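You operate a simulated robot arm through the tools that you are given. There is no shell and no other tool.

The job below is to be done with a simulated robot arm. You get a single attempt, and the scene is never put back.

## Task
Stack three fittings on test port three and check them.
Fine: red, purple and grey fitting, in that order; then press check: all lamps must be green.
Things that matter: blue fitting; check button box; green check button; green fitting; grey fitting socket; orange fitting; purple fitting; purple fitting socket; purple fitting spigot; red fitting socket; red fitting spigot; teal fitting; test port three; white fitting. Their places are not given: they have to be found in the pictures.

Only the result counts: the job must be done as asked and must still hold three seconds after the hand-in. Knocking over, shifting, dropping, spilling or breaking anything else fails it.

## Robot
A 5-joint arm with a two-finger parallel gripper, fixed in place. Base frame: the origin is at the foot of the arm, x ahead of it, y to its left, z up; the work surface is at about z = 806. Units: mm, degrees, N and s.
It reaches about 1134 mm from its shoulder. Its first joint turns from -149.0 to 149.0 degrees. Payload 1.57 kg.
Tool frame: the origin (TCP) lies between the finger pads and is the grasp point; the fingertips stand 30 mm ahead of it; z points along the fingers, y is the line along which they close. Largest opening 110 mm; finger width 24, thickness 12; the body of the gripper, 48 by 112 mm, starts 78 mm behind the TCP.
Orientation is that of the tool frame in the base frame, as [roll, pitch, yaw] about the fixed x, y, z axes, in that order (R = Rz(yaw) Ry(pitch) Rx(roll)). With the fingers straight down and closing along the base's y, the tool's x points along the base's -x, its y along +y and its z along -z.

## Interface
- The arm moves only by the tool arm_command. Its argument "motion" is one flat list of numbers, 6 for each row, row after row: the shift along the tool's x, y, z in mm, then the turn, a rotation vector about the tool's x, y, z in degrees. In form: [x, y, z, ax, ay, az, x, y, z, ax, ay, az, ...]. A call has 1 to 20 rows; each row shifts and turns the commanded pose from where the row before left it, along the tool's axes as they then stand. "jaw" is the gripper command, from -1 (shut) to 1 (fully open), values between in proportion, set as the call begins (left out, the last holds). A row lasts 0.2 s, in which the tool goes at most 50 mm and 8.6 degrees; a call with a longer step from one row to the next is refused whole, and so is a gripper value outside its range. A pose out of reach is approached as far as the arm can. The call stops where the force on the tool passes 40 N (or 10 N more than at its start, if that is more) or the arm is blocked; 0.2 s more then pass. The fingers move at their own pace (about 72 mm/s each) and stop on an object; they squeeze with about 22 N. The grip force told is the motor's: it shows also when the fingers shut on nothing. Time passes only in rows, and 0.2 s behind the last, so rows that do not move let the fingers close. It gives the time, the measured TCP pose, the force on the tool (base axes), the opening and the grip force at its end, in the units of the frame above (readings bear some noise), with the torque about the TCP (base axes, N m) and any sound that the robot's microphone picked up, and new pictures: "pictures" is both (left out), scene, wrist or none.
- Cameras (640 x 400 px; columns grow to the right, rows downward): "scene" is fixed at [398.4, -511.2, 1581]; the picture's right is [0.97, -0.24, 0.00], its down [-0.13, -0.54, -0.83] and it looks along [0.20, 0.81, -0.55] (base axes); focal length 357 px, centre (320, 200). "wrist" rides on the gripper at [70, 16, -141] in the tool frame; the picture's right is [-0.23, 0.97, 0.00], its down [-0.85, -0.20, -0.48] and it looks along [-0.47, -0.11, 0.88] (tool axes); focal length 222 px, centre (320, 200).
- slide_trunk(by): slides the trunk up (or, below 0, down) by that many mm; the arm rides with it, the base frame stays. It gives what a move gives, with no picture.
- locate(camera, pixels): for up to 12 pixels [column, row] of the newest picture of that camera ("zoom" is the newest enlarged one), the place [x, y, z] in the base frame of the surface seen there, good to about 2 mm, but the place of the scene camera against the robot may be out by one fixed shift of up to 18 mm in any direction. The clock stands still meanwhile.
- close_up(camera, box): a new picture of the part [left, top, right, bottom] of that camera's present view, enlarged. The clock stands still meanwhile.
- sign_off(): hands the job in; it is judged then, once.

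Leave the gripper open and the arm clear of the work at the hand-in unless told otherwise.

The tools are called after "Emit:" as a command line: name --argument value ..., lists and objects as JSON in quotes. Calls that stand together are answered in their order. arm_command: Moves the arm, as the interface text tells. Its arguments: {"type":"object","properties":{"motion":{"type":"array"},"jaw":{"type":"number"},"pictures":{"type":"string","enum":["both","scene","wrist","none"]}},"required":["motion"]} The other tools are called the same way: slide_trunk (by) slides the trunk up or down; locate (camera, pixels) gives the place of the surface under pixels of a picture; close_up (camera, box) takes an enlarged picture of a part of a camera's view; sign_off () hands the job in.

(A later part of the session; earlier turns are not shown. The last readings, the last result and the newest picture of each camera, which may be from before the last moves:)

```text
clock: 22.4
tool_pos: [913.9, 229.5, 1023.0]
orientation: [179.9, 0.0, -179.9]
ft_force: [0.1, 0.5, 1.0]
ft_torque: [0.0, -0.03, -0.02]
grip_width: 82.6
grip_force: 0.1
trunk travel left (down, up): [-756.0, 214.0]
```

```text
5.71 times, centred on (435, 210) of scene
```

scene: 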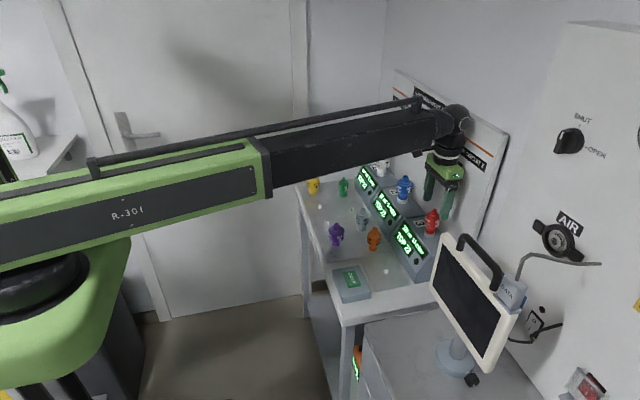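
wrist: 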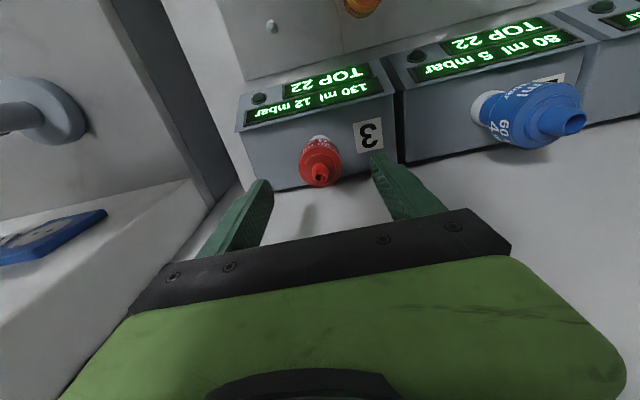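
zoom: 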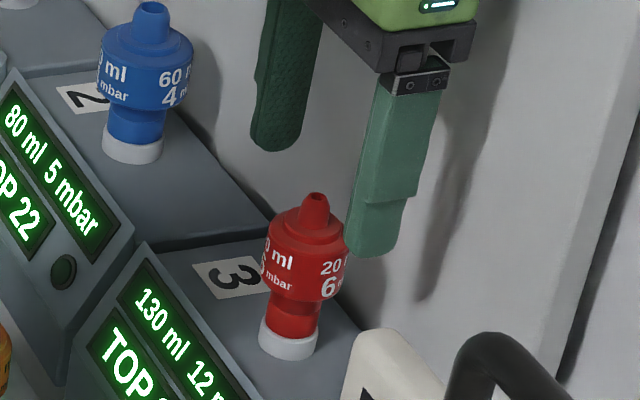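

Red stands upright on port three. I'll measure its spigot axis and height for the next fitting.

Emit:
locate --camera "zoom" --pixels '[[300, 235], [345, 235], [270, 150], [320, 90]]'

Emit:
close_up --camera "wrist" --box '[272, 135, 368, 195]'

Emit:
locate --camera "zoom" --pixels '[[183, 220], [462, 220], [322, 82], [322, 344], [222, 230], [424, 230], [322, 140], [322, 330], [299, 285], [349, 282], [322, 312], [322, 250]]'

```text
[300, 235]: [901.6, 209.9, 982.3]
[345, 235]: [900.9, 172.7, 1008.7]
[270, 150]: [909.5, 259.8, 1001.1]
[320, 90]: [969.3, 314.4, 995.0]
```

```text
6.67 times, centred on (320, 165) of wrist
```

zoom: 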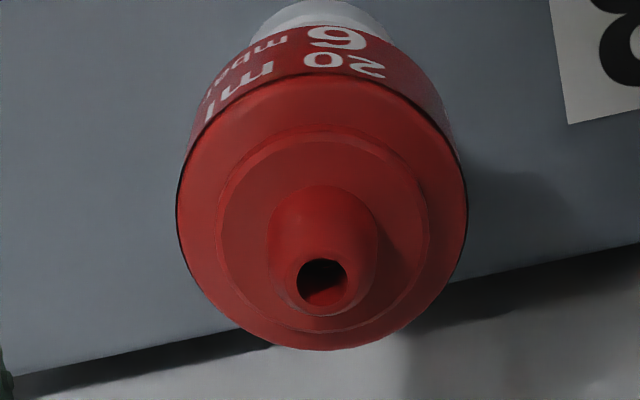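

```text
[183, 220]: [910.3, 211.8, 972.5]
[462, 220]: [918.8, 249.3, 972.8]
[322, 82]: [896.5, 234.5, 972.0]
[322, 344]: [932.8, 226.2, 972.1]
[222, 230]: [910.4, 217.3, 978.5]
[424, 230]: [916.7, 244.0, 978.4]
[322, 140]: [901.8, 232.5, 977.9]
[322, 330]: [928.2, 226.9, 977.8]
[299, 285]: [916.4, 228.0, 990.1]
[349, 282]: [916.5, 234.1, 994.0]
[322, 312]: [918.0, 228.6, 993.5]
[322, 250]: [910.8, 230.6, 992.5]
```

Red's axis is (914.6, 230.4). Its spigot base is at z 978.2 and its tip at 993.7, so it's fully seated. Next is purple: up 60 mm, then travel to above it at about (663,357).

Emit:
slide_trunk --by 60

Emit:
arm_command --motion '[35.9, 18.1, 0, 0, 0, 0, 35.9, 18.1, 0, 0, 0, 0, 35.9, 18.1, 0, 0, 0, 0, 35.9, 18.1, 0, 0, 0, 0, 35.9, 18.1, 0, 0, 0, 0, 35.9, 18.1, 0, 0, 0, 0, 35.9, 18.1, 0, 0, 0, 0, 0, 0, 0, 0, 0, 0]' --pictures "none"

Emit:
slide_trunk --by -70

Emit:
arm_command --motion '[0, 0, 0, 0, 0, 0]' --pictures "both"

```text
clock: 23.4
tool_pos: [914.7, 229.2, 1083.5]
orientation: [-180.0, 0.0, 180.0]
ft_force: [0.0, -0.7, -0.7]
ft_torque: [-0.03, 0.01, 0.03]
grip_width: 82.3
grip_force: 0.0
trunk travel left (down, up): [-816.0, 154.0]
```

```text
clock: 25.1
tool_pos: [664.6, 358.1, 1082.7]
orientation: [180.0, 0.0, 180.0]
ft_force: [-0.3, -0.1, -0.4]
ft_torque: [0.02, -0.02, -0.02]
grip_width: 82.5
grip_force: 0.1
trunk travel left (down, up): [-816.0, 154.0]
```

```text
clock: 26.2
tool_pos: [663.4, 357.6, 1014.1]
orientation: [180.0, 0.0, -179.9]
ft_force: [0.0, 0.1, 0.2]
ft_torque: [-0.07, 0.02, -0.02]
grip_width: 82.5
grip_force: 0.1
trunk travel left (down, up): [-746.0, 224.0]
```

```text
clock: 26.6
tool_pos: [663.2, 358.2, 1013.9]
orientation: [180.0, 0.0, -180.0]
ft_force: [-0.5, -0.8, 0.1]
ft_torque: [-0.01, -0.01, 0.0]
grip_width: 82.8
grip_force: 0.1
trunk travel left (down, up): [-746.0, 224.0]
```

scene: 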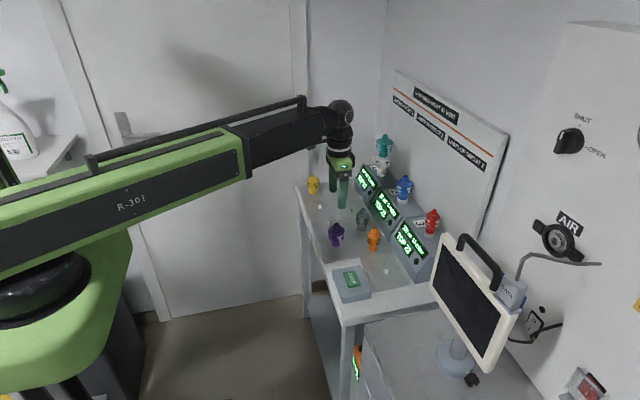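
wrist: 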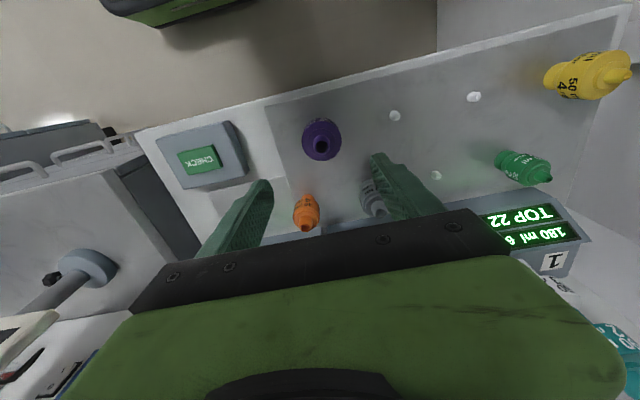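

Purple appears at wrist (321,140). I'll enlarge it and measure.

Emit:
close_up --camera "wrist" --box '[281, 115, 361, 165]'

Emit:
locate --camera "zoom" --pixels '[[185, 200], [470, 200], [320, 60], [320, 340], [320, 200], [320, 245]]'

```text
8.00 times, centred on (321, 140) of wrist
```

zoom: 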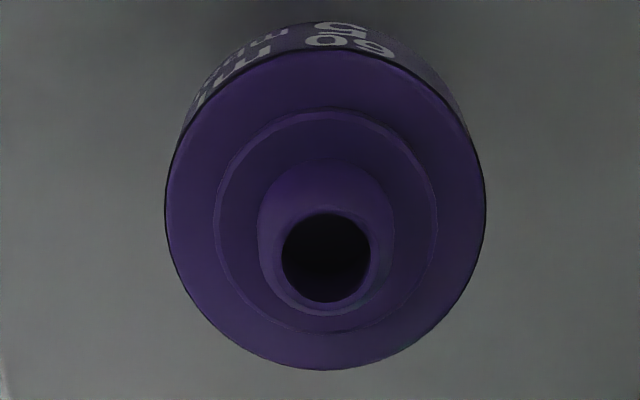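

```text
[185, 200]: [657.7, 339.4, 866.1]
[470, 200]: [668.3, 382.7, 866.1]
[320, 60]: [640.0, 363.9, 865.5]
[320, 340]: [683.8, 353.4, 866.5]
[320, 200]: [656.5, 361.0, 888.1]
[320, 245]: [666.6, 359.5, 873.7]
```

Emit:
locate --camera "zoom" --pixels '[[170, 210], [481, 210], [325, 54], [325, 364], [218, 215], [432, 215], [320, 115], [325, 327], [276, 260], [377, 255], [327, 308], [325, 212]]'

```text
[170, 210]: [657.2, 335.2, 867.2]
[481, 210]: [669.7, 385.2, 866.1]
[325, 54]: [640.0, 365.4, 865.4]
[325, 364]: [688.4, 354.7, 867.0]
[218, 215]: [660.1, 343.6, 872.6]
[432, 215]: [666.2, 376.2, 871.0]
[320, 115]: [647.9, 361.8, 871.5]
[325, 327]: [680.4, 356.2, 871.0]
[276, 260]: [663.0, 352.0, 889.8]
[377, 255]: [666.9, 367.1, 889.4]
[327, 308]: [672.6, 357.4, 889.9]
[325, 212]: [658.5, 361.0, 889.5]
```

Purple's axis is about (664.5, 360). Its body is about 51 mm wide, its rim at z 866 and its spigot tip at z 890. I'll shift (+0.8,+2), lower 80 and re-check.

Emit:
arm_command --motion '[-0.8, 2, 0, 0, 0, 0, 0, 0, 0, 0, 0, 0]' --pictures "none"

Emit:
slide_trunk --by -78

Emit:
arm_command --motion '[0, 0, 0, 0, 0, 0]' --pictures "wrist"

Emit:
close_up --camera "wrist" --box '[272, 135, 368, 195]'

Emit:
close_up --camera "scene" --box '[310, 190, 390, 260]'

```text
clock: 27.2
tool_pos: [664.3, 359.7, 1013.6]
orientation: [-180.0, 0.0, -180.0]
ft_force: [0.1, -0.4, 0.8]
ft_torque: [0.04, 0.01, 0.0]
grip_width: 82.7
grip_force: 0.0
trunk travel left (down, up): [-746.0, 224.0]
```

```text
clock: 28.4
tool_pos: [663.9, 360.3, 935.1]
orientation: [180.0, -0.1, 180.0]
ft_force: [-0.6, 0.3, 0.3]
ft_torque: [-0.02, 0.01, 0.02]
grip_width: 82.4
grip_force: 0.1
trunk travel left (down, up): [-668.0, 302.0]
```

```text
clock: 28.8
tool_pos: [663.8, 358.0, 935.7]
orientation: [-180.0, 0.1, 180.0]
ft_force: [-0.6, 0.8, 0.7]
ft_torque: [-0.02, -0.02, 0.01]
grip_width: 82.5
grip_force: 0.0
trunk travel left (down, up): [-668.0, 302.0]
```

wrist: 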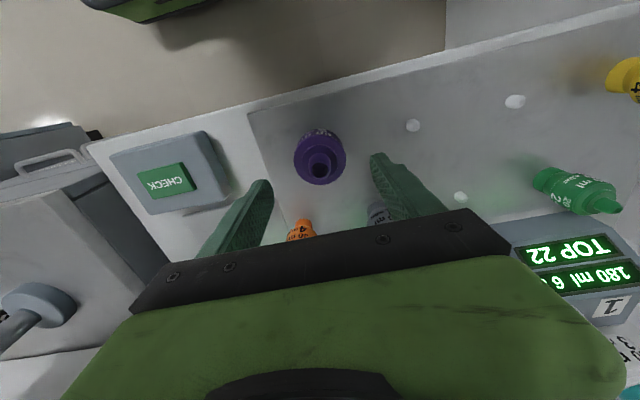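

```text
6.67 times, centred on (320, 165) of wrist
```

zoom: 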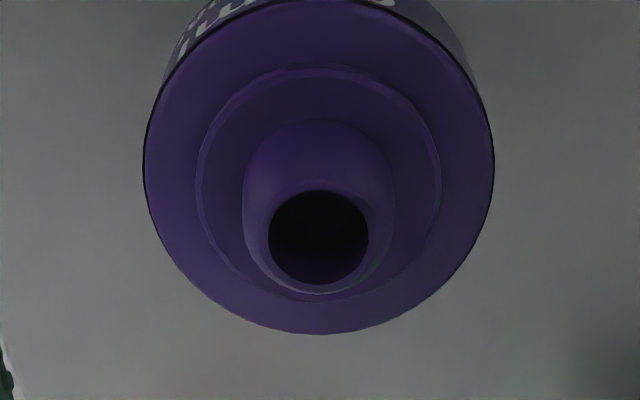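

```text
5.71 times, centred on (350, 225) of scene
```

zoom: 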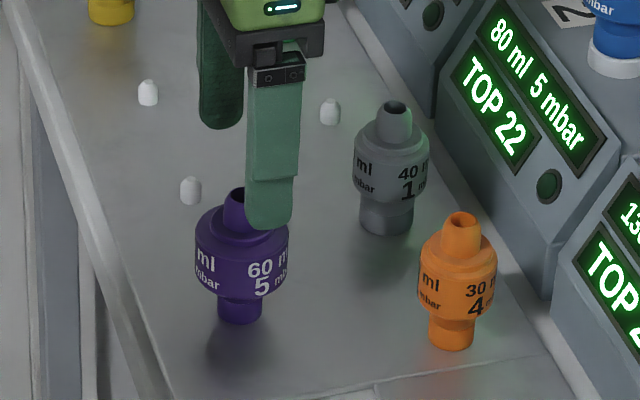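

Emit:
locate --camera "zoom" --pixels '[[150, 160], [487, 160], [318, 8], [318, 327], [203, 165], [433, 165], [318, 75], [318, 290], [262, 240], [374, 235], [220, 10], [400, 10]]'

```text
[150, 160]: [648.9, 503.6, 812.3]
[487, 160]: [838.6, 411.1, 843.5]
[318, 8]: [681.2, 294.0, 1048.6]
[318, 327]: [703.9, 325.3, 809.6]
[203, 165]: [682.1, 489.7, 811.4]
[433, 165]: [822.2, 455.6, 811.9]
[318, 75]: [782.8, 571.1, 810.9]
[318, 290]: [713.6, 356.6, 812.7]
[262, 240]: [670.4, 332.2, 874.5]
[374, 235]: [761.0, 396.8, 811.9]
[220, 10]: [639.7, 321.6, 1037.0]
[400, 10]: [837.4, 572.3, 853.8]
```

That used the scene zoom because it was the newest. I'll redo the wrist zoom and the measurement.

Emit:
close_up --camera "wrist" --box '[272, 135, 368, 195]'

Emit:
locate --camera "zoom" --pixels '[[150, 160], [487, 160], [318, 8], [318, 327], [203, 165], [433, 165], [318, 75], [318, 295], [262, 240], [374, 235], [318, 288], [318, 186]]'

```text
6.67 times, centred on (320, 165) of wrist
```

zoom: 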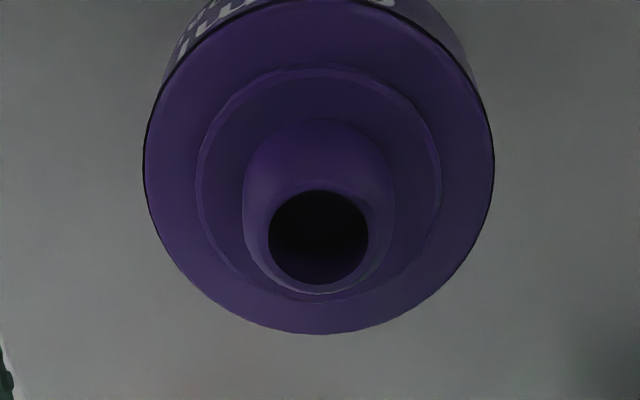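

```text
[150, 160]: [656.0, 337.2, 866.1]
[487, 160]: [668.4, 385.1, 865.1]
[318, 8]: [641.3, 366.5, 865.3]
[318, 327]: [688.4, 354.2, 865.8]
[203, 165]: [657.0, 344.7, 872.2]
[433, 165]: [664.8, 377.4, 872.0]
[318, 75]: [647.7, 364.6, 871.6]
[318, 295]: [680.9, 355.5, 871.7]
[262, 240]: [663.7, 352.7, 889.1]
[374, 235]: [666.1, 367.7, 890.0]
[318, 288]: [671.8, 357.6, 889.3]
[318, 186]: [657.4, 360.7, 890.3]
```

Purple's axis is (664.6, 360.5) and the TCP is within 1 mm of it. I'll lower 86 mm to straddle its body.

Emit:
slide_trunk --by -86

Emit:
arm_command --motion '[0, 0, 0, 0, 0, 0]' --pictures "both"

```text
clock: 30.0
tool_pos: [664.8, 359.8, 849.6]
orientation: [-180.0, -0.1, 179.9]
ft_force: [-0.3, 0.8, -0.2]
ft_torque: [-0.02, -0.02, 0.02]
grip_width: 82.5
grip_force: 0.1
trunk travel left (down, up): [-582.0, 388.0]
```

```text
clock: 30.4
tool_pos: [666.2, 358.6, 849.3]
orientation: [-179.9, 0.0, -180.0]
ft_force: [0.6, -0.5, 0.6]
ft_torque: [0.0, 0.0, -0.01]
grip_width: 82.5
grip_force: 0.0
trunk travel left (down, up): [-582.0, 388.0]
```

scene: 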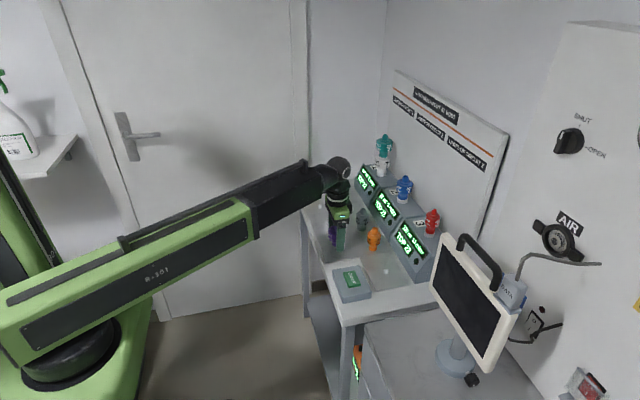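
wrist: 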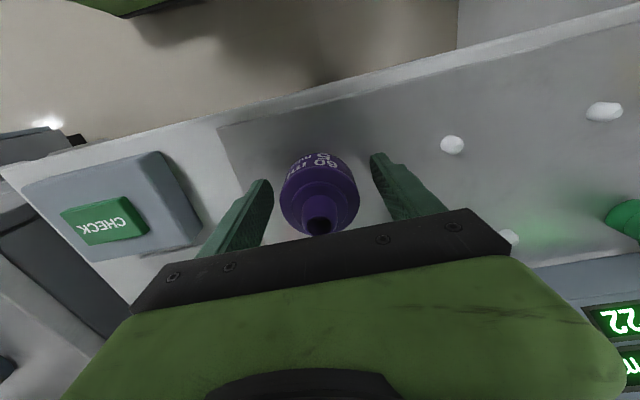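

Purple is centred between the fingers with nothing else nearby. Closing the jaw.

Emit:
arm_command --motion '[0, 0, 0, 0, 0, 0, 0, 0, 0, 0, 0, 0, 0, 0, 0, 0, 0, 0, 0, 0, 0, 0, 0, 0]' --jaw -1 --pictures "wrist"

Emit:
slide_trunk --by 100

Emit:
slide_trunk --by 145

Emit:
arm_command --motion '[0, 0, 0, 0, 0, 0]' --pictures "both"

Emit:
close_up --camera "scene" --box '[300, 130, 400, 260]'

```text
clock: 31.4
tool_pos: [665.0, 360.3, 847.8]
orientation: [180.0, -0.1, 180.0]
ft_force: [0.9, 0.6, 0.9]
ft_torque: [-0.02, 0.03, -0.02]
grip_width: 51.1
grip_force: 21.5
trunk travel left (down, up): [-582.0, 388.0]
```

wrist: 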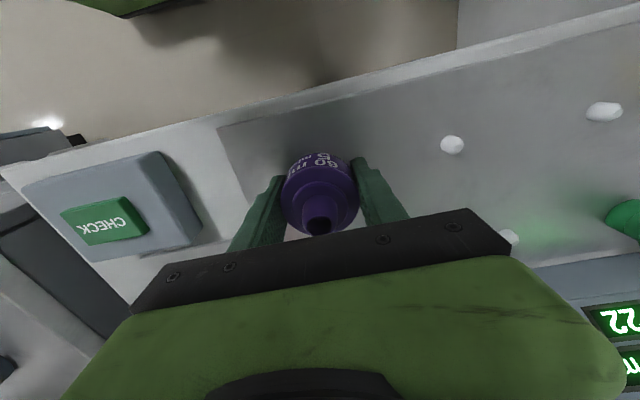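

```text
clock: 32.7
tool_pos: [664.8, 361.1, 948.5]
orientation: [-179.9, 0.0, -180.0]
ft_force: [0.9, -0.1, -1.3]
ft_torque: [-0.02, -0.03, 0.02]
grip_width: 51.1
grip_force: 22.2
trunk travel left (down, up): [-682.0, 288.0]
```

```text
clock: 34.4
tool_pos: [665.6, 360.5, 1093.7]
orientation: [179.9, 0.0, 180.0]
ft_force: [1.1, -0.7, -0.7]
ft_torque: [-0.01, 0.03, 0.0]
grip_width: 50.9
grip_force: 22.4
trunk travel left (down, up): [-827.0, 143.0]
```

```text
clock: 34.8
tool_pos: [664.3, 361.0, 1094.5]
orientation: [179.9, -0.1, 179.9]
ft_force: [-0.3, 0.3, -0.4]
ft_torque: [0.0, 0.02, -0.01]
grip_width: 50.8
grip_force: 22.4
trunk travel left (down, up): [-827.0, 143.0]
```

scene: 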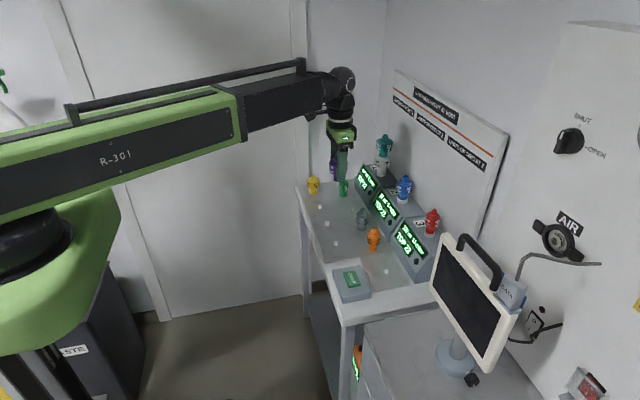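
wrist: 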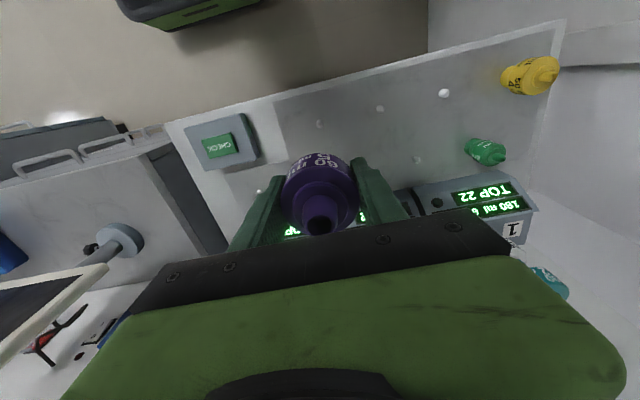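

```text
3.08 times, centred on (350, 195) of scene
```

zoom: 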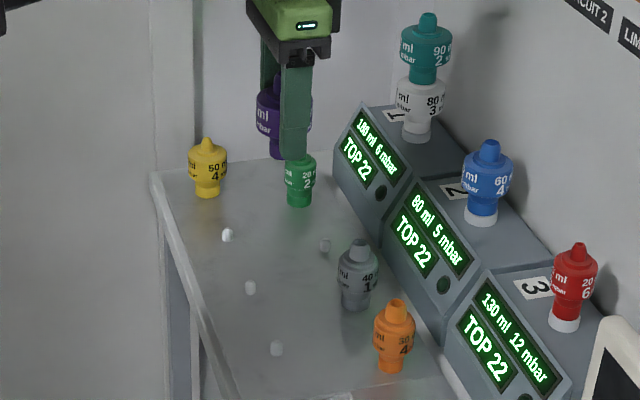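

Purple is lifted cleanly (grip 51 mm). I'll carry it at bottom height z ≈ 1050, above red's tip at 994, to over port three.

Emit:
arm_command --motion '[-35.7, -18.6, 0, 0, 0, 0, -35.7, -18.6, 0, 0, 0, 0, -35.7, -18.6, 0, 0, 0, 0, -35.7, -18.6, 0, 0, 0, 0, -35.7, -18.6, 0, 0, 0, 0, -35.7, -18.6, 0, 0, 0, 0, -35.7, -18.6, 0, 0, 0, 0, 0, 0, 0, 0, 0, 0]' --pictures "none"

Emit:
arm_command --motion '[0, 0, 0, 0, 0, 0]' --pictures "none"

Emit:
arm_command --motion '[0, 0, 0, 0, 0, 0]' --pictures "both"

Emit:
close_up --camera "scene" --box '[390, 150, 480, 250]'

Emit:
close_up --camera "wrist" --box '[272, 125, 368, 185]'

```text
clock: 36.6
tool_pos: [915.4, 230.2, 1094.8]
orientation: [180.0, 0.0, 180.0]
ft_force: [0.2, -0.9, -0.1]
ft_torque: [-0.01, 0.01, 0.01]
grip_width: 51.0
grip_force: 22.0
trunk travel left (down, up): [-827.0, 143.0]
```

```text
clock: 37.0
tool_pos: [916.1, 230.3, 1093.9]
orientation: [179.9, 0.0, -180.0]
ft_force: [-1.4, 0.4, -1.4]
ft_torque: [0.0, -0.01, -0.02]
grip_width: 50.9
grip_force: 21.9
trunk travel left (down, up): [-827.0, 143.0]
```

```text
clock: 37.4
tool_pos: [915.3, 230.7, 1093.8]
orientation: [-179.9, -0.1, -179.9]
ft_force: [-0.6, 0.3, -0.6]
ft_torque: [0.01, -0.01, 0.01]
grip_width: 51.2
grip_force: 21.6
trunk travel left (down, up): [-827.0, 143.0]
```

scene: 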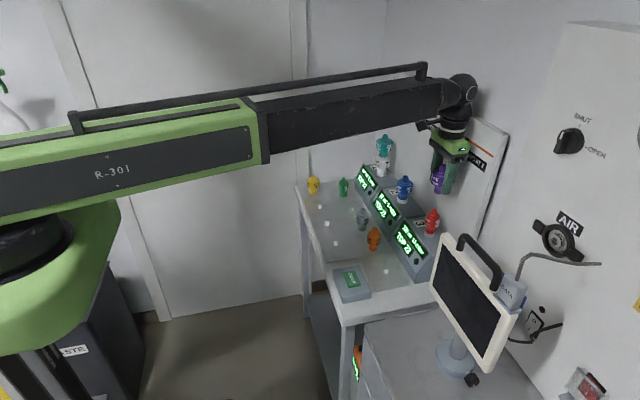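
wrist: 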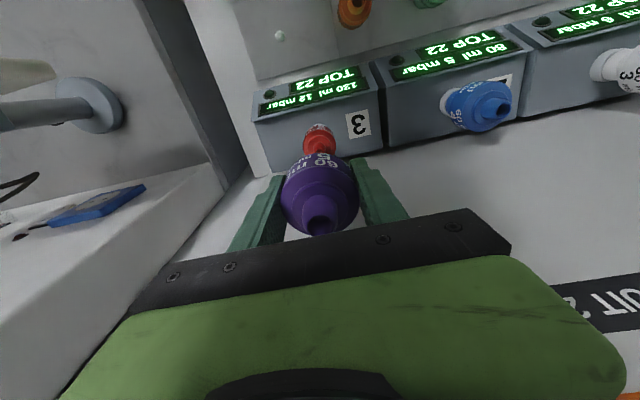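

```text
4.00 times, centred on (435, 200) of scene
```

zoom: 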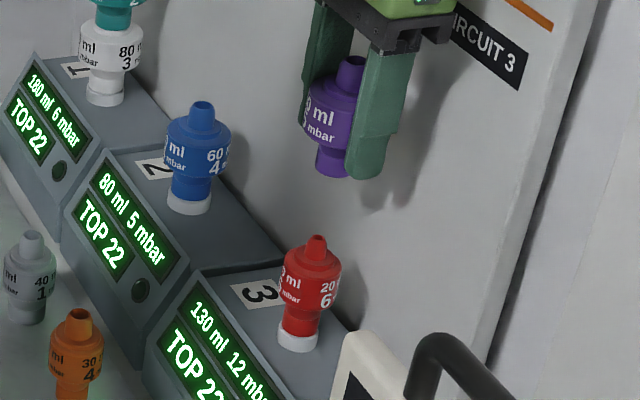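

```text
6.67 times, centred on (320, 155) of wrist
```

zoom: 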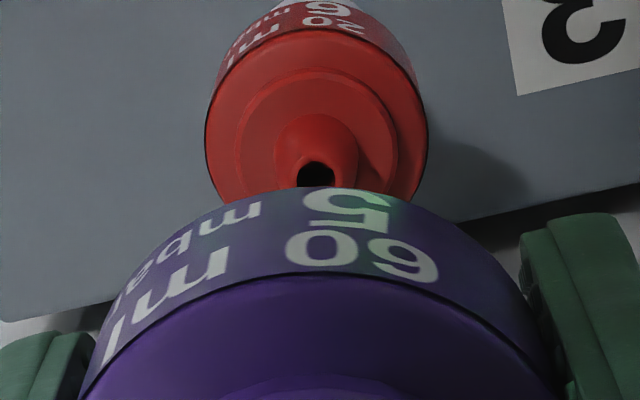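

The TCP mean (915.6,230.4) is about 1 mm beyond the target in x. I'll check red's rim from this view as well.

Emit:
locate --camera "zoom" --pixels '[[210, 130], [423, 130], [318, 33], [237, 135], [397, 135], [318, 73], [300, 175], [333, 170], [318, 158]]'

Emit:
close_up --camera "wrist" --box '[272, 180, 368, 240]'

```text
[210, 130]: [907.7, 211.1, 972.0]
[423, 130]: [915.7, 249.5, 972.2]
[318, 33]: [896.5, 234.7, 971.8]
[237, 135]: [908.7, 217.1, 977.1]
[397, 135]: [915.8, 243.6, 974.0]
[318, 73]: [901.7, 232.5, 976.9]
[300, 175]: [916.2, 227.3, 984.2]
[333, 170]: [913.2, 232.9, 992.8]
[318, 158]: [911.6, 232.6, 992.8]
```

```text
6.67 times, centred on (320, 210) of wrist
```

zoom: 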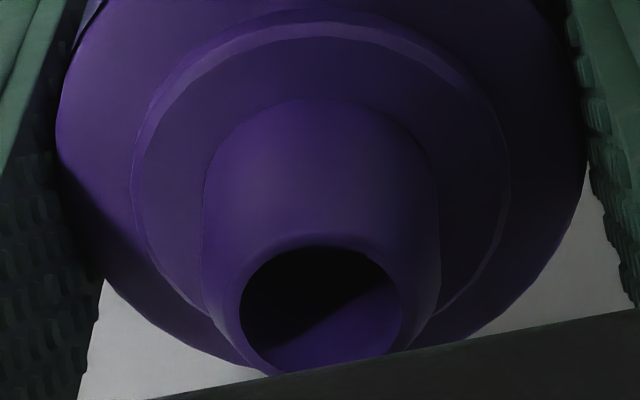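

Emit:
locate --camera "zoom" --pixels '[[234, 310], [405, 300], [318, 243], [137, 190], [506, 190], [318, 25], [62, 150], [578, 150], [280, 370]]'

```text
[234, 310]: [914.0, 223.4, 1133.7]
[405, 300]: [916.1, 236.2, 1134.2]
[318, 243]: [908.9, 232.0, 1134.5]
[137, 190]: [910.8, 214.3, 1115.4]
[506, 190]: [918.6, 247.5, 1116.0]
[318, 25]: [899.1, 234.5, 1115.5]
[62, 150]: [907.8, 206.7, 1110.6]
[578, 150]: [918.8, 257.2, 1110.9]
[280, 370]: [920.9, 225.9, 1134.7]
```

Purple's axis is within about 1 mm of red's spigot, and the spigot is tapered. I'll nudge -0.6 mm in x and lower 50 mm to just above red's tip.

Emit:
arm_command --motion '[0.6, 0, 0, 0, 0, 0, 0, 0, 0, 0, 0, 0]' --pictures "none"

Emit:
slide_trunk --by -50

Emit:
arm_command --motion '[0, 0, 0, 0, 0, 0]' --pictures "both"

Emit:
close_up --camera "wrist" --box '[272, 135, 368, 195]'

Emit:
close_up --camera "scene" --box '[405, 165, 475, 235]'

```text
clock: 38.0
tool_pos: [912.8, 231.7, 1093.6]
orientation: [180.0, 0.0, 179.9]
ft_force: [-0.2, -0.5, -0.7]
ft_torque: [-0.02, 0.0, 0.0]
grip_width: 50.7
grip_force: 22.4
trunk travel left (down, up): [-827.0, 143.0]
```

```text
clock: 39.0
tool_pos: [914.1, 229.4, 1043.6]
orientation: [180.0, 0.0, -180.0]
ft_force: [-0.1, 0.7, -0.2]
ft_torque: [-0.01, -0.03, 0.0]
grip_width: 50.9
grip_force: 21.8
trunk travel left (down, up): [-777.0, 193.0]
```

```text
clock: 39.4
tool_pos: [913.7, 230.0, 1044.1]
orientation: [-179.9, 0.0, 180.0]
ft_force: [-0.3, 0.3, -0.7]
ft_torque: [0.01, -0.01, -0.03]
grip_width: 51.2
grip_force: 22.2
trunk travel left (down, up): [-777.0, 193.0]
```

scene: 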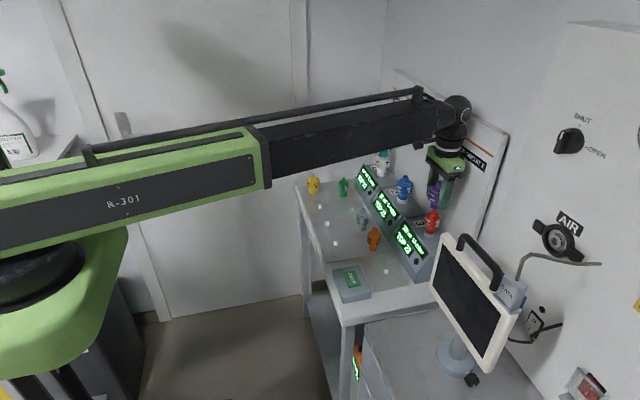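
wrist: 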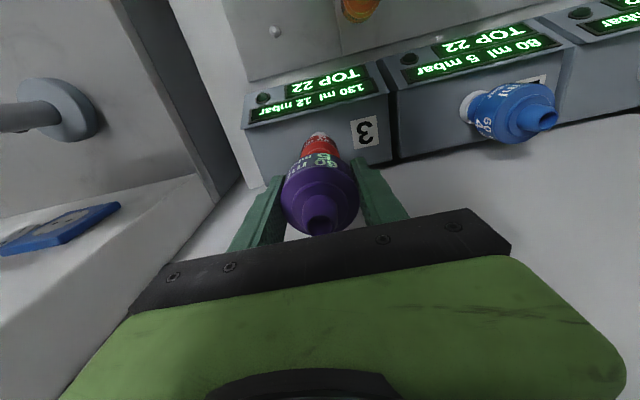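

```text
6.67 times, centred on (320, 165) of wrist
```

zoom: 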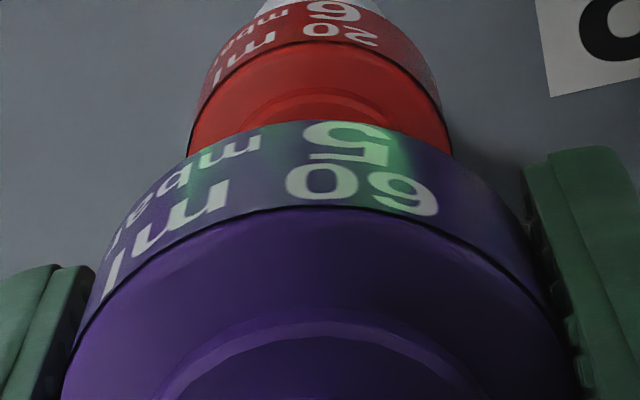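

```text
5.71 times, centred on (440, 200) of scene
```

zoom: 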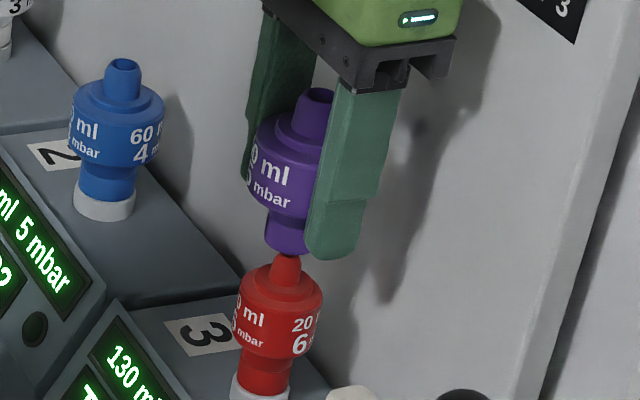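

In the scene view, purple's neck lines up over red's tip along the same axis. I'll lower in small steps.

Emit:
slide_trunk --by -8

Emit:
slide_trunk --by -4

Emit:
slide_trunk --by -4

```text
clock: 39.9
tool_pos: [913.8, 230.5, 1035.5]
orientation: [-180.0, 0.0, 179.9]
ft_force: [-0.1, 0.5, -0.3]
ft_torque: [0.01, 0.01, 0.02]
grip_width: 51.0
grip_force: 22.4
trunk travel left (down, up): [-769.0, 201.0]
```

```text
clock: 40.5
tool_pos: [913.2, 230.3, 1032.9]
orientation: [180.0, -0.1, 180.0]
ft_force: [0.2, -0.1, -1.0]
ft_torque: [-0.01, -0.01, -0.04]
grip_width: 51.1
grip_force: 22.2
trunk travel left (down, up): [-765.0, 205.0]
```

```text
clock: 41.0
tool_pos: [913.6, 229.8, 1028.6]
orientation: [180.0, 0.0, 180.0]
ft_force: [-0.8, -0.9, -1.2]
ft_torque: [-0.01, 0.01, 0.01]
grip_width: 50.9
grip_force: 21.9
trunk travel left (down, up): [-761.0, 209.0]
```

No resistance, and purple's bottom is about 9 mm below red's tip, so it's going on. Continuing.

Emit:
slide_trunk --by -4

Emit:
slide_trunk --by -2

Emit:
slide_trunk --by -1

```text
clock: 41.5
tool_pos: [914.3, 229.8, 1024.2]
orientation: [179.9, -0.1, 179.9]
ft_force: [0.7, 0.0, -1.0]
ft_torque: [0.02, -0.01, 0.0]
grip_width: 51.2
grip_force: 21.4
trunk travel left (down, up): [-757.0, 213.0]
```

```text
clock: 42.0
tool_pos: [913.9, 230.3, 1022.3]
orientation: [-179.9, -0.1, -179.9]
ft_force: [-0.5, -0.2, -1.2]
ft_torque: [-0.01, 0.02, -0.02]
grip_width: 51.2
grip_force: 21.9
trunk travel left (down, up): [-755.0, 215.0]
```

```text
clock: 42.5
tool_pos: [914.7, 228.6, 1021.5]
orientation: [180.0, 0.1, -179.9]
ft_force: [5.5, -0.7, 7.2]
ft_torque: [0.0, -0.29, -0.01]
grip_width: 51.4
grip_force: 21.9
trunk travel left (down, up): [-754.0, 216.0]
```

Contact (7 N) at TCP z ≈ 1021.8, as predicted for full seating. I'll press 1 mm more and look.

Emit:
slide_trunk --by -1

Emit:
arm_command --motion '[0, 0, 0, 0, 0, 0]' --pictures "both"

Emit:
close_up --camera "scene" --box '[410, 175, 460, 240]'

```text
clock: 43.1
tool_pos: [913.4, 229.3, 1021.1]
orientation: [179.9, -0.1, -180.0]
ft_force: [4.1, 0.0, 8.5]
ft_torque: [-0.03, -0.21, 0.0]
grip_width: 51.2
grip_force: 22.1
trunk travel left (down, up): [-753.0, 217.0]
```

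```text
clock: 43.5
tool_pos: [913.3, 229.0, 1020.3]
orientation: [180.0, 0.1, -180.0]
ft_force: [5.9, -0.2, 8.1]
ft_torque: [-0.02, -0.17, -0.02]
grip_width: 51.2
grip_force: 21.7
trunk travel left (down, up): [-753.0, 217.0]
```

scene: 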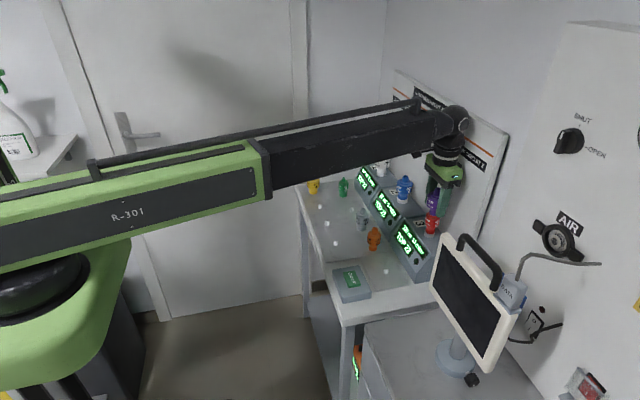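
wrist: 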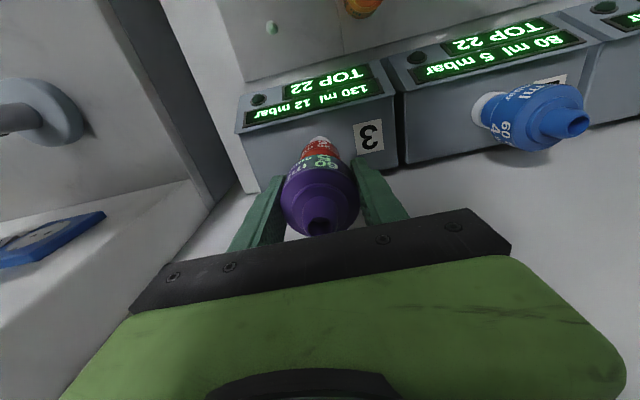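

```text
6.15 times, centred on (435, 208) of scene
```

zoom: 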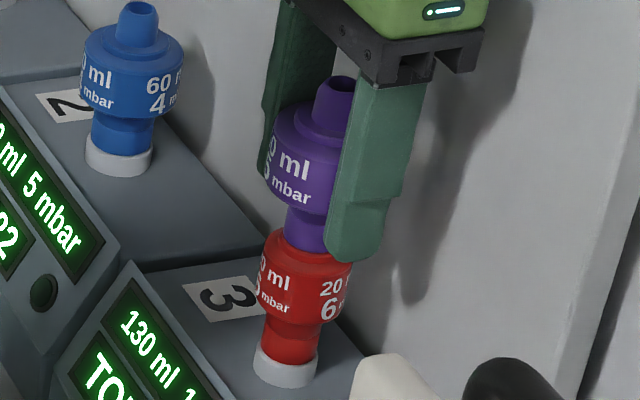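

Purple's neck rests on red's shoulder. I'll release and raise 70 mm.

Emit:
arm_command --motion '[0, 0, 0, 0, 0, 0, 0, 0, 0, 0, 0, 0, 0, 0, 0, 0, 0, 0]' --jaw 0.5 --pictures "none"

Emit:
slide_trunk --by 74

Emit:
arm_command --motion '[0, 0, 0, 0, 0, 0]' --pictures "both"

Emit:
close_up --camera "scene" --box '[405, 165, 465, 240]'

Emit:
close_up --camera "wrist" --box '[272, 135, 368, 195]'

```text
clock: 44.3
tool_pos: [913.9, 229.0, 1020.1]
orientation: [-179.9, 0.0, -180.0]
ft_force: [-0.1, -0.4, 0.3]
ft_torque: [0.01, -0.02, -0.02]
grip_width: 82.8
grip_force: 0.1
trunk travel left (down, up): [-753.0, 217.0]
```

```text
clock: 45.4
tool_pos: [913.5, 229.2, 1093.8]
orientation: [-180.0, -0.1, -180.0]
ft_force: [-0.7, 0.4, 0.8]
ft_torque: [0.03, 0.0, 0.02]
grip_width: 82.3
grip_force: 0.0
trunk travel left (down, up): [-827.0, 143.0]
```

```text
clock: 45.8
tool_pos: [913.4, 230.8, 1093.0]
orientation: [179.9, -0.1, -180.0]
ft_force: [0.4, 0.6, 0.3]
ft_torque: [-0.02, -0.01, 0.0]
grip_width: 82.3
grip_force: 0.1
trunk travel left (down, up): [-827.0, 143.0]
```

scene: 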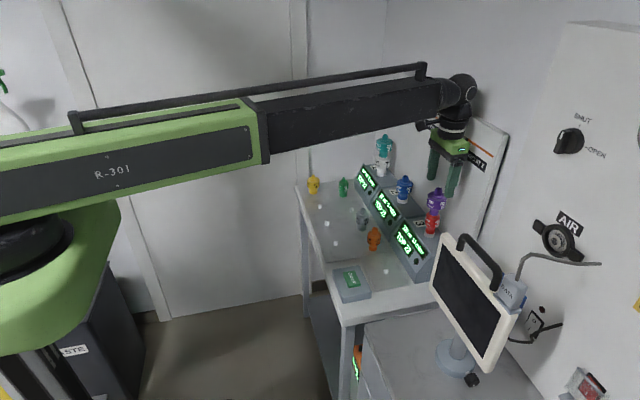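
wrist: 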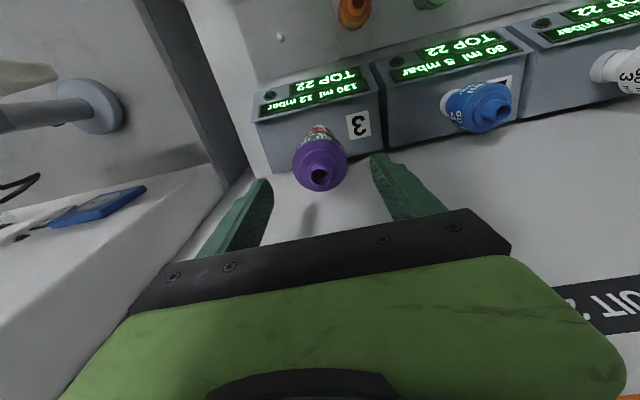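

```text
5.33 times, centred on (435, 202) of scene
```

zoom: 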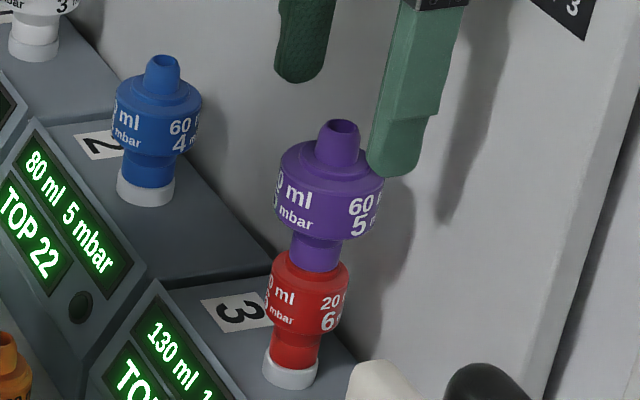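

```text
6.67 times, centred on (320, 165) of wrist
```

zoom: 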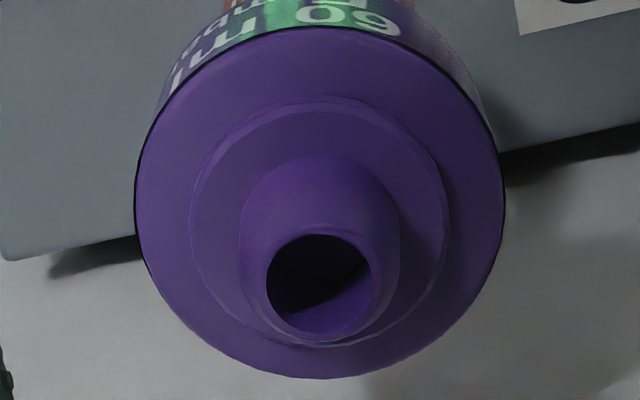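

The stack of red and purple stands straight. I'll measure purple's spigot axis and height.

Emit:
locate --camera "zoom" --pixels '[[140, 200], [498, 200], [320, 33], [320, 372], [195, 210], [441, 210], [320, 105], [320, 343], [258, 290], [380, 285], [320, 337], [320, 232]]'

```text
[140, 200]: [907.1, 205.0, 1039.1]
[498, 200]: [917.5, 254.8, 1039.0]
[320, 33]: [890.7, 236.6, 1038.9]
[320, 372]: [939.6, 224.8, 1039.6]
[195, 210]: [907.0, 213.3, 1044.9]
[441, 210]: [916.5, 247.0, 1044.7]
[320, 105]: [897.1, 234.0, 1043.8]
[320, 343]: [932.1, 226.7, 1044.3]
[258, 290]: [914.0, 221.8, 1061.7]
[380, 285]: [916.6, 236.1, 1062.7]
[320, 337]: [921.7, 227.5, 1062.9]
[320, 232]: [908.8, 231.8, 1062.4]
```

Purple's axis is (914.9, 230.3), with its spigot base at z 1044.4 and tip at 1062.6, so it's fully seated. Now grey: up 70 mm, over to about (769,411), then down.

Emit:
slide_trunk --by 70

Emit:
arm_command --motion '[24.2, 30.2, 0, 0, 0, 0, 24.2, 30.2, 0, 0, 0, 0, 24.2, 30.2, 0, 0, 0, 0, 24.2, 30.2, 0, 0, 0, 0, 24.2, 30.2, 0, 0, 0, 0, 24.2, 30.2, 0, 0, 0, 0, 0, 0, 0, 0, 0, 0]' --pictures "none"

Emit:
slide_trunk --by -150

Emit:
arm_command --motion '[0, 0, 0, 0, 0, 0]' --pictures "both"

Emit:
close_up --camera "wrist" --box '[272, 110, 368, 170]'

```text
clock: 46.9
tool_pos: [914.1, 230.3, 1163.9]
orientation: [180.0, 0.0, 180.0]
ft_force: [1.2, -0.7, 0.7]
ft_torque: [0.0, 0.03, 0.01]
grip_width: 82.5
grip_force: 0.0
trunk travel left (down, up): [-897.0, 73.0]
```

```text
clock: 48.5
tool_pos: [768.7, 410.7, 1164.8]
orientation: [-179.9, 0.0, -180.0]
ft_force: [-0.1, 0.3, -1.4]
ft_torque: [0.0, 0.0, 0.03]
grip_width: 82.3
grip_force: 0.0
out of reach, approached as far as the arm can: row 2, 6
trunk travel left (down, up): [-897.0, 73.0]
```

```text
clock: 50.2
tool_pos: [769.7, 411.7, 1014.0]
orientation: [-180.0, 0.0, -179.9]
ft_force: [0.8, 0.9, -0.1]
ft_torque: [0.01, 0.02, 0.01]
grip_width: 82.5
grip_force: 0.0
trunk travel left (down, up): [-747.0, 223.0]
```

```text
clock: 50.6
tool_pos: [770.3, 411.9, 1014.0]
orientation: [180.0, 0.0, -180.0]
ft_force: [-0.1, 0.4, -0.4]
ft_torque: [0.0, 0.02, 0.02]
grip_width: 82.3
grip_force: 0.0
trunk travel left (down, up): [-747.0, 223.0]
```

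scene: 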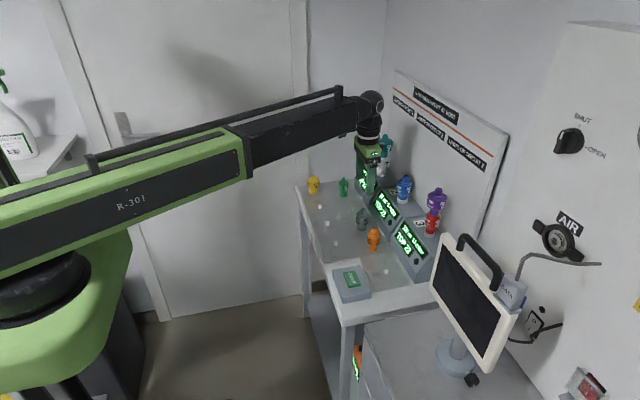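
wrist: 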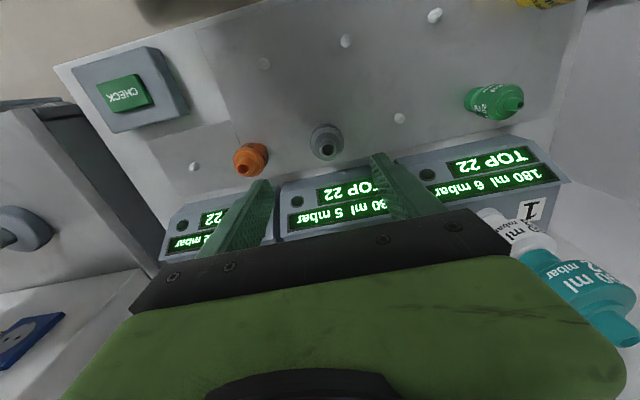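

```text
6.67 times, centred on (320, 140) of wrist
```

zoom: 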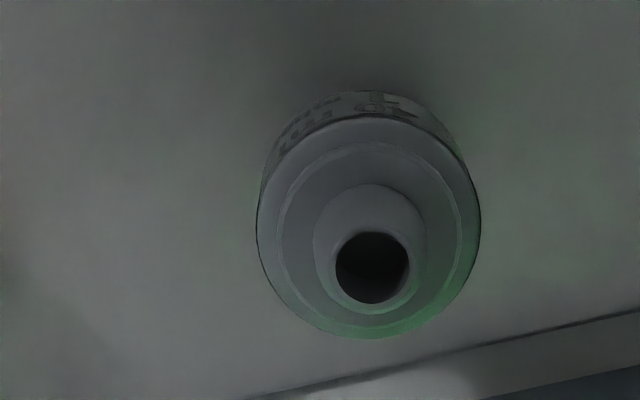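

Grey is visible between the fingers. I'll measure its rim and tip.

Emit:
locate --camera "zoom" --pixels '[[260, 225], [476, 225], [370, 122], [370, 333], [282, 225], [458, 225], [370, 148], [370, 312], [331, 270], [414, 265], [371, 308], [371, 229]]'

```text
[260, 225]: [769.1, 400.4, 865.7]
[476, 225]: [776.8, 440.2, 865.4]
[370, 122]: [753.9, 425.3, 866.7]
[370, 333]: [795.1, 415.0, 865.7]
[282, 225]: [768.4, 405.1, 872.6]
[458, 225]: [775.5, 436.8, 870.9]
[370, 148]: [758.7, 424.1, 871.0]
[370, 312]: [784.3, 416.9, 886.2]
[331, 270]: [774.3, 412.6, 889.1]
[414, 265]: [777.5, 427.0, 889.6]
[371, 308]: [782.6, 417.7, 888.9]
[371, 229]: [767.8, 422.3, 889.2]
```

Grey's axis is about (774.7, 420.2), with its rim at z 866 and tip at 889. I'll shift (+5.1, +8.8) and lower 78.

Emit:
arm_command --motion '[-5.1, 8.8, 0, 0, 0, 0, 0, 0, 0, 0, 0, 0]' --pictures "none"

Emit:
slide_trunk --by -78

Emit:
arm_command --motion '[0, 0, 0, 0, 0, 0]' --pictures "both"

Emit:
close_up --camera "wrist" --box '[272, 135, 368, 195]'

```text
clock: 51.2
tool_pos: [774.1, 419.5, 1014.0]
orientation: [-179.9, 0.1, -180.0]
ft_force: [-0.4, 0.3, -0.8]
ft_torque: [-0.02, -0.03, 0.0]
grip_width: 82.7
grip_force: 0.0
trunk travel left (down, up): [-747.0, 223.0]
```

```text
clock: 52.4
tool_pos: [774.1, 420.3, 936.5]
orientation: [-180.0, 0.0, 179.9]
ft_force: [-0.8, -0.8, 0.1]
ft_torque: [-0.01, 0.01, 0.0]
grip_width: 82.5
grip_force: 0.1
trunk travel left (down, up): [-669.0, 301.0]
```

```text
clock: 52.8
tool_pos: [774.5, 420.3, 937.2]
orientation: [-180.0, 0.0, -180.0]
ft_force: [0.0, -0.3, 0.2]
ft_torque: [-0.01, 0.01, 0.03]
grip_width: 82.5
grip_force: 0.1
trunk travel left (down, up): [-669.0, 301.0]
```

scene: 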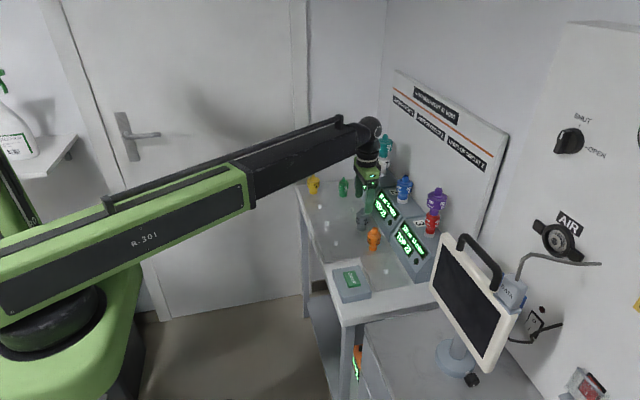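
wrist: 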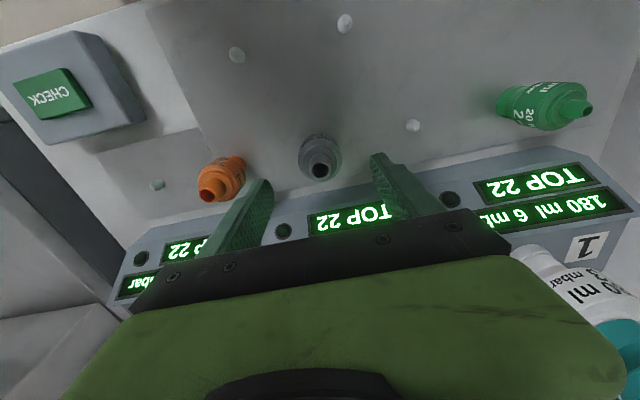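

```text
6.67 times, centred on (320, 165) of wrist
```

zoom: 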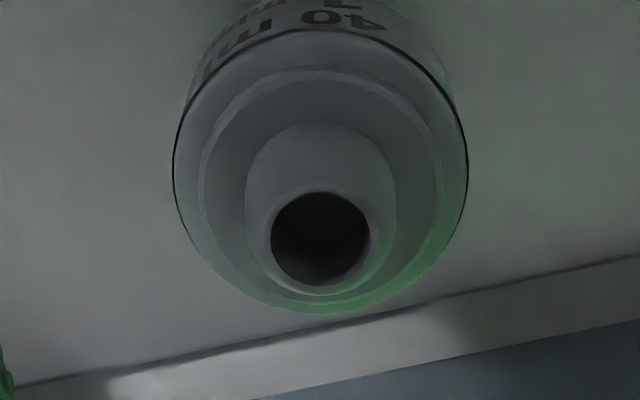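

Emit:
locate --camera "zoom" --pixels '[[177, 165], [464, 165], [320, 35], [320, 307], [203, 165], [438, 165], [320, 72], [265, 245], [374, 235], [320, 289], [320, 187]]'

```text
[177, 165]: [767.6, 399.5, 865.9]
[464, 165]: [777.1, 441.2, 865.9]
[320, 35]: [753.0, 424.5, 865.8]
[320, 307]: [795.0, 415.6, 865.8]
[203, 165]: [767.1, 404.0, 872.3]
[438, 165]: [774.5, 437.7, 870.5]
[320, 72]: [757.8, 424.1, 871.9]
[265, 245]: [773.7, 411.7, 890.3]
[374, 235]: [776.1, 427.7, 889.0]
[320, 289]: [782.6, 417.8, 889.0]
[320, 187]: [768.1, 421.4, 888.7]
```

Grey's axis is (774.6, 420.1) and the TCP is within half a millimetre. I'll lower 87 mm (trunk to the same -582 as before) and check before closing.

Emit:
slide_trunk --by -87

Emit:
arm_command --motion '[-0.3, 0, 0, 0, 0, 0]' --pictures "both"

Emit:
close_up --camera "scene" --box '[330, 170, 420, 260]'

```text
clock: 54.0
tool_pos: [773.1, 419.7, 849.9]
orientation: [-179.9, 0.0, 179.9]
ft_force: [-1.4, -0.1, 0.5]
ft_torque: [0.0, 0.01, 0.01]
grip_width: 82.4
grip_force: 0.2
trunk travel left (down, up): [-582.0, 388.0]
```

```text
clock: 54.4
tool_pos: [773.4, 421.3, 849.5]
orientation: [179.9, 0.0, 180.0]
ft_force: [0.2, -0.4, -0.2]
ft_torque: [0.03, -0.01, -0.02]
grip_width: 82.5
grip_force: 0.0
trunk travel left (down, up): [-582.0, 388.0]
```

scene: 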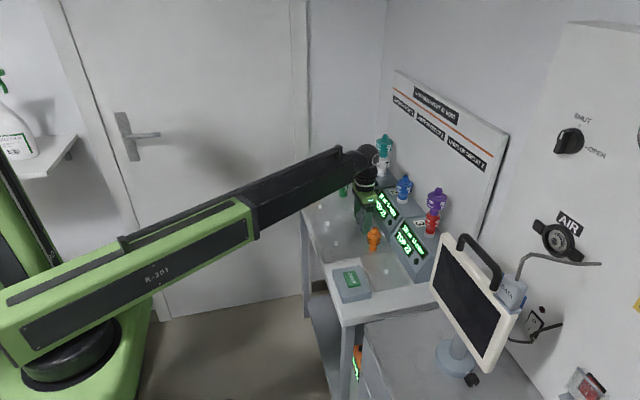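
wrist: 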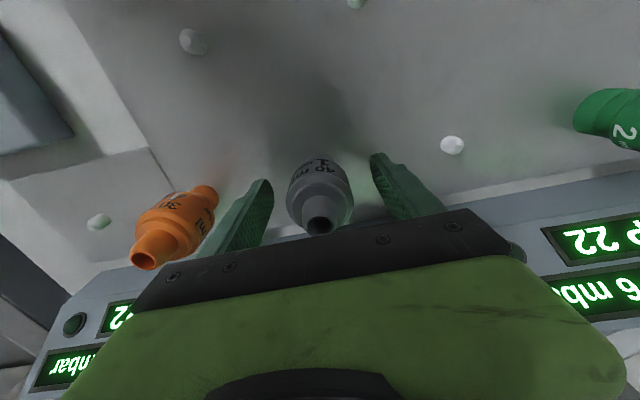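

```text
4.44 times, centred on (375, 215) of scene
```

zoom: 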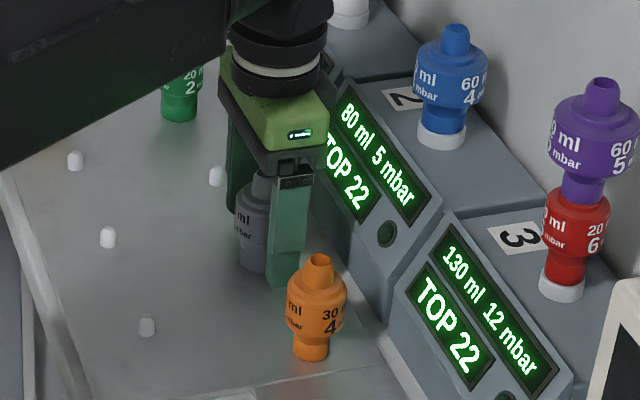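

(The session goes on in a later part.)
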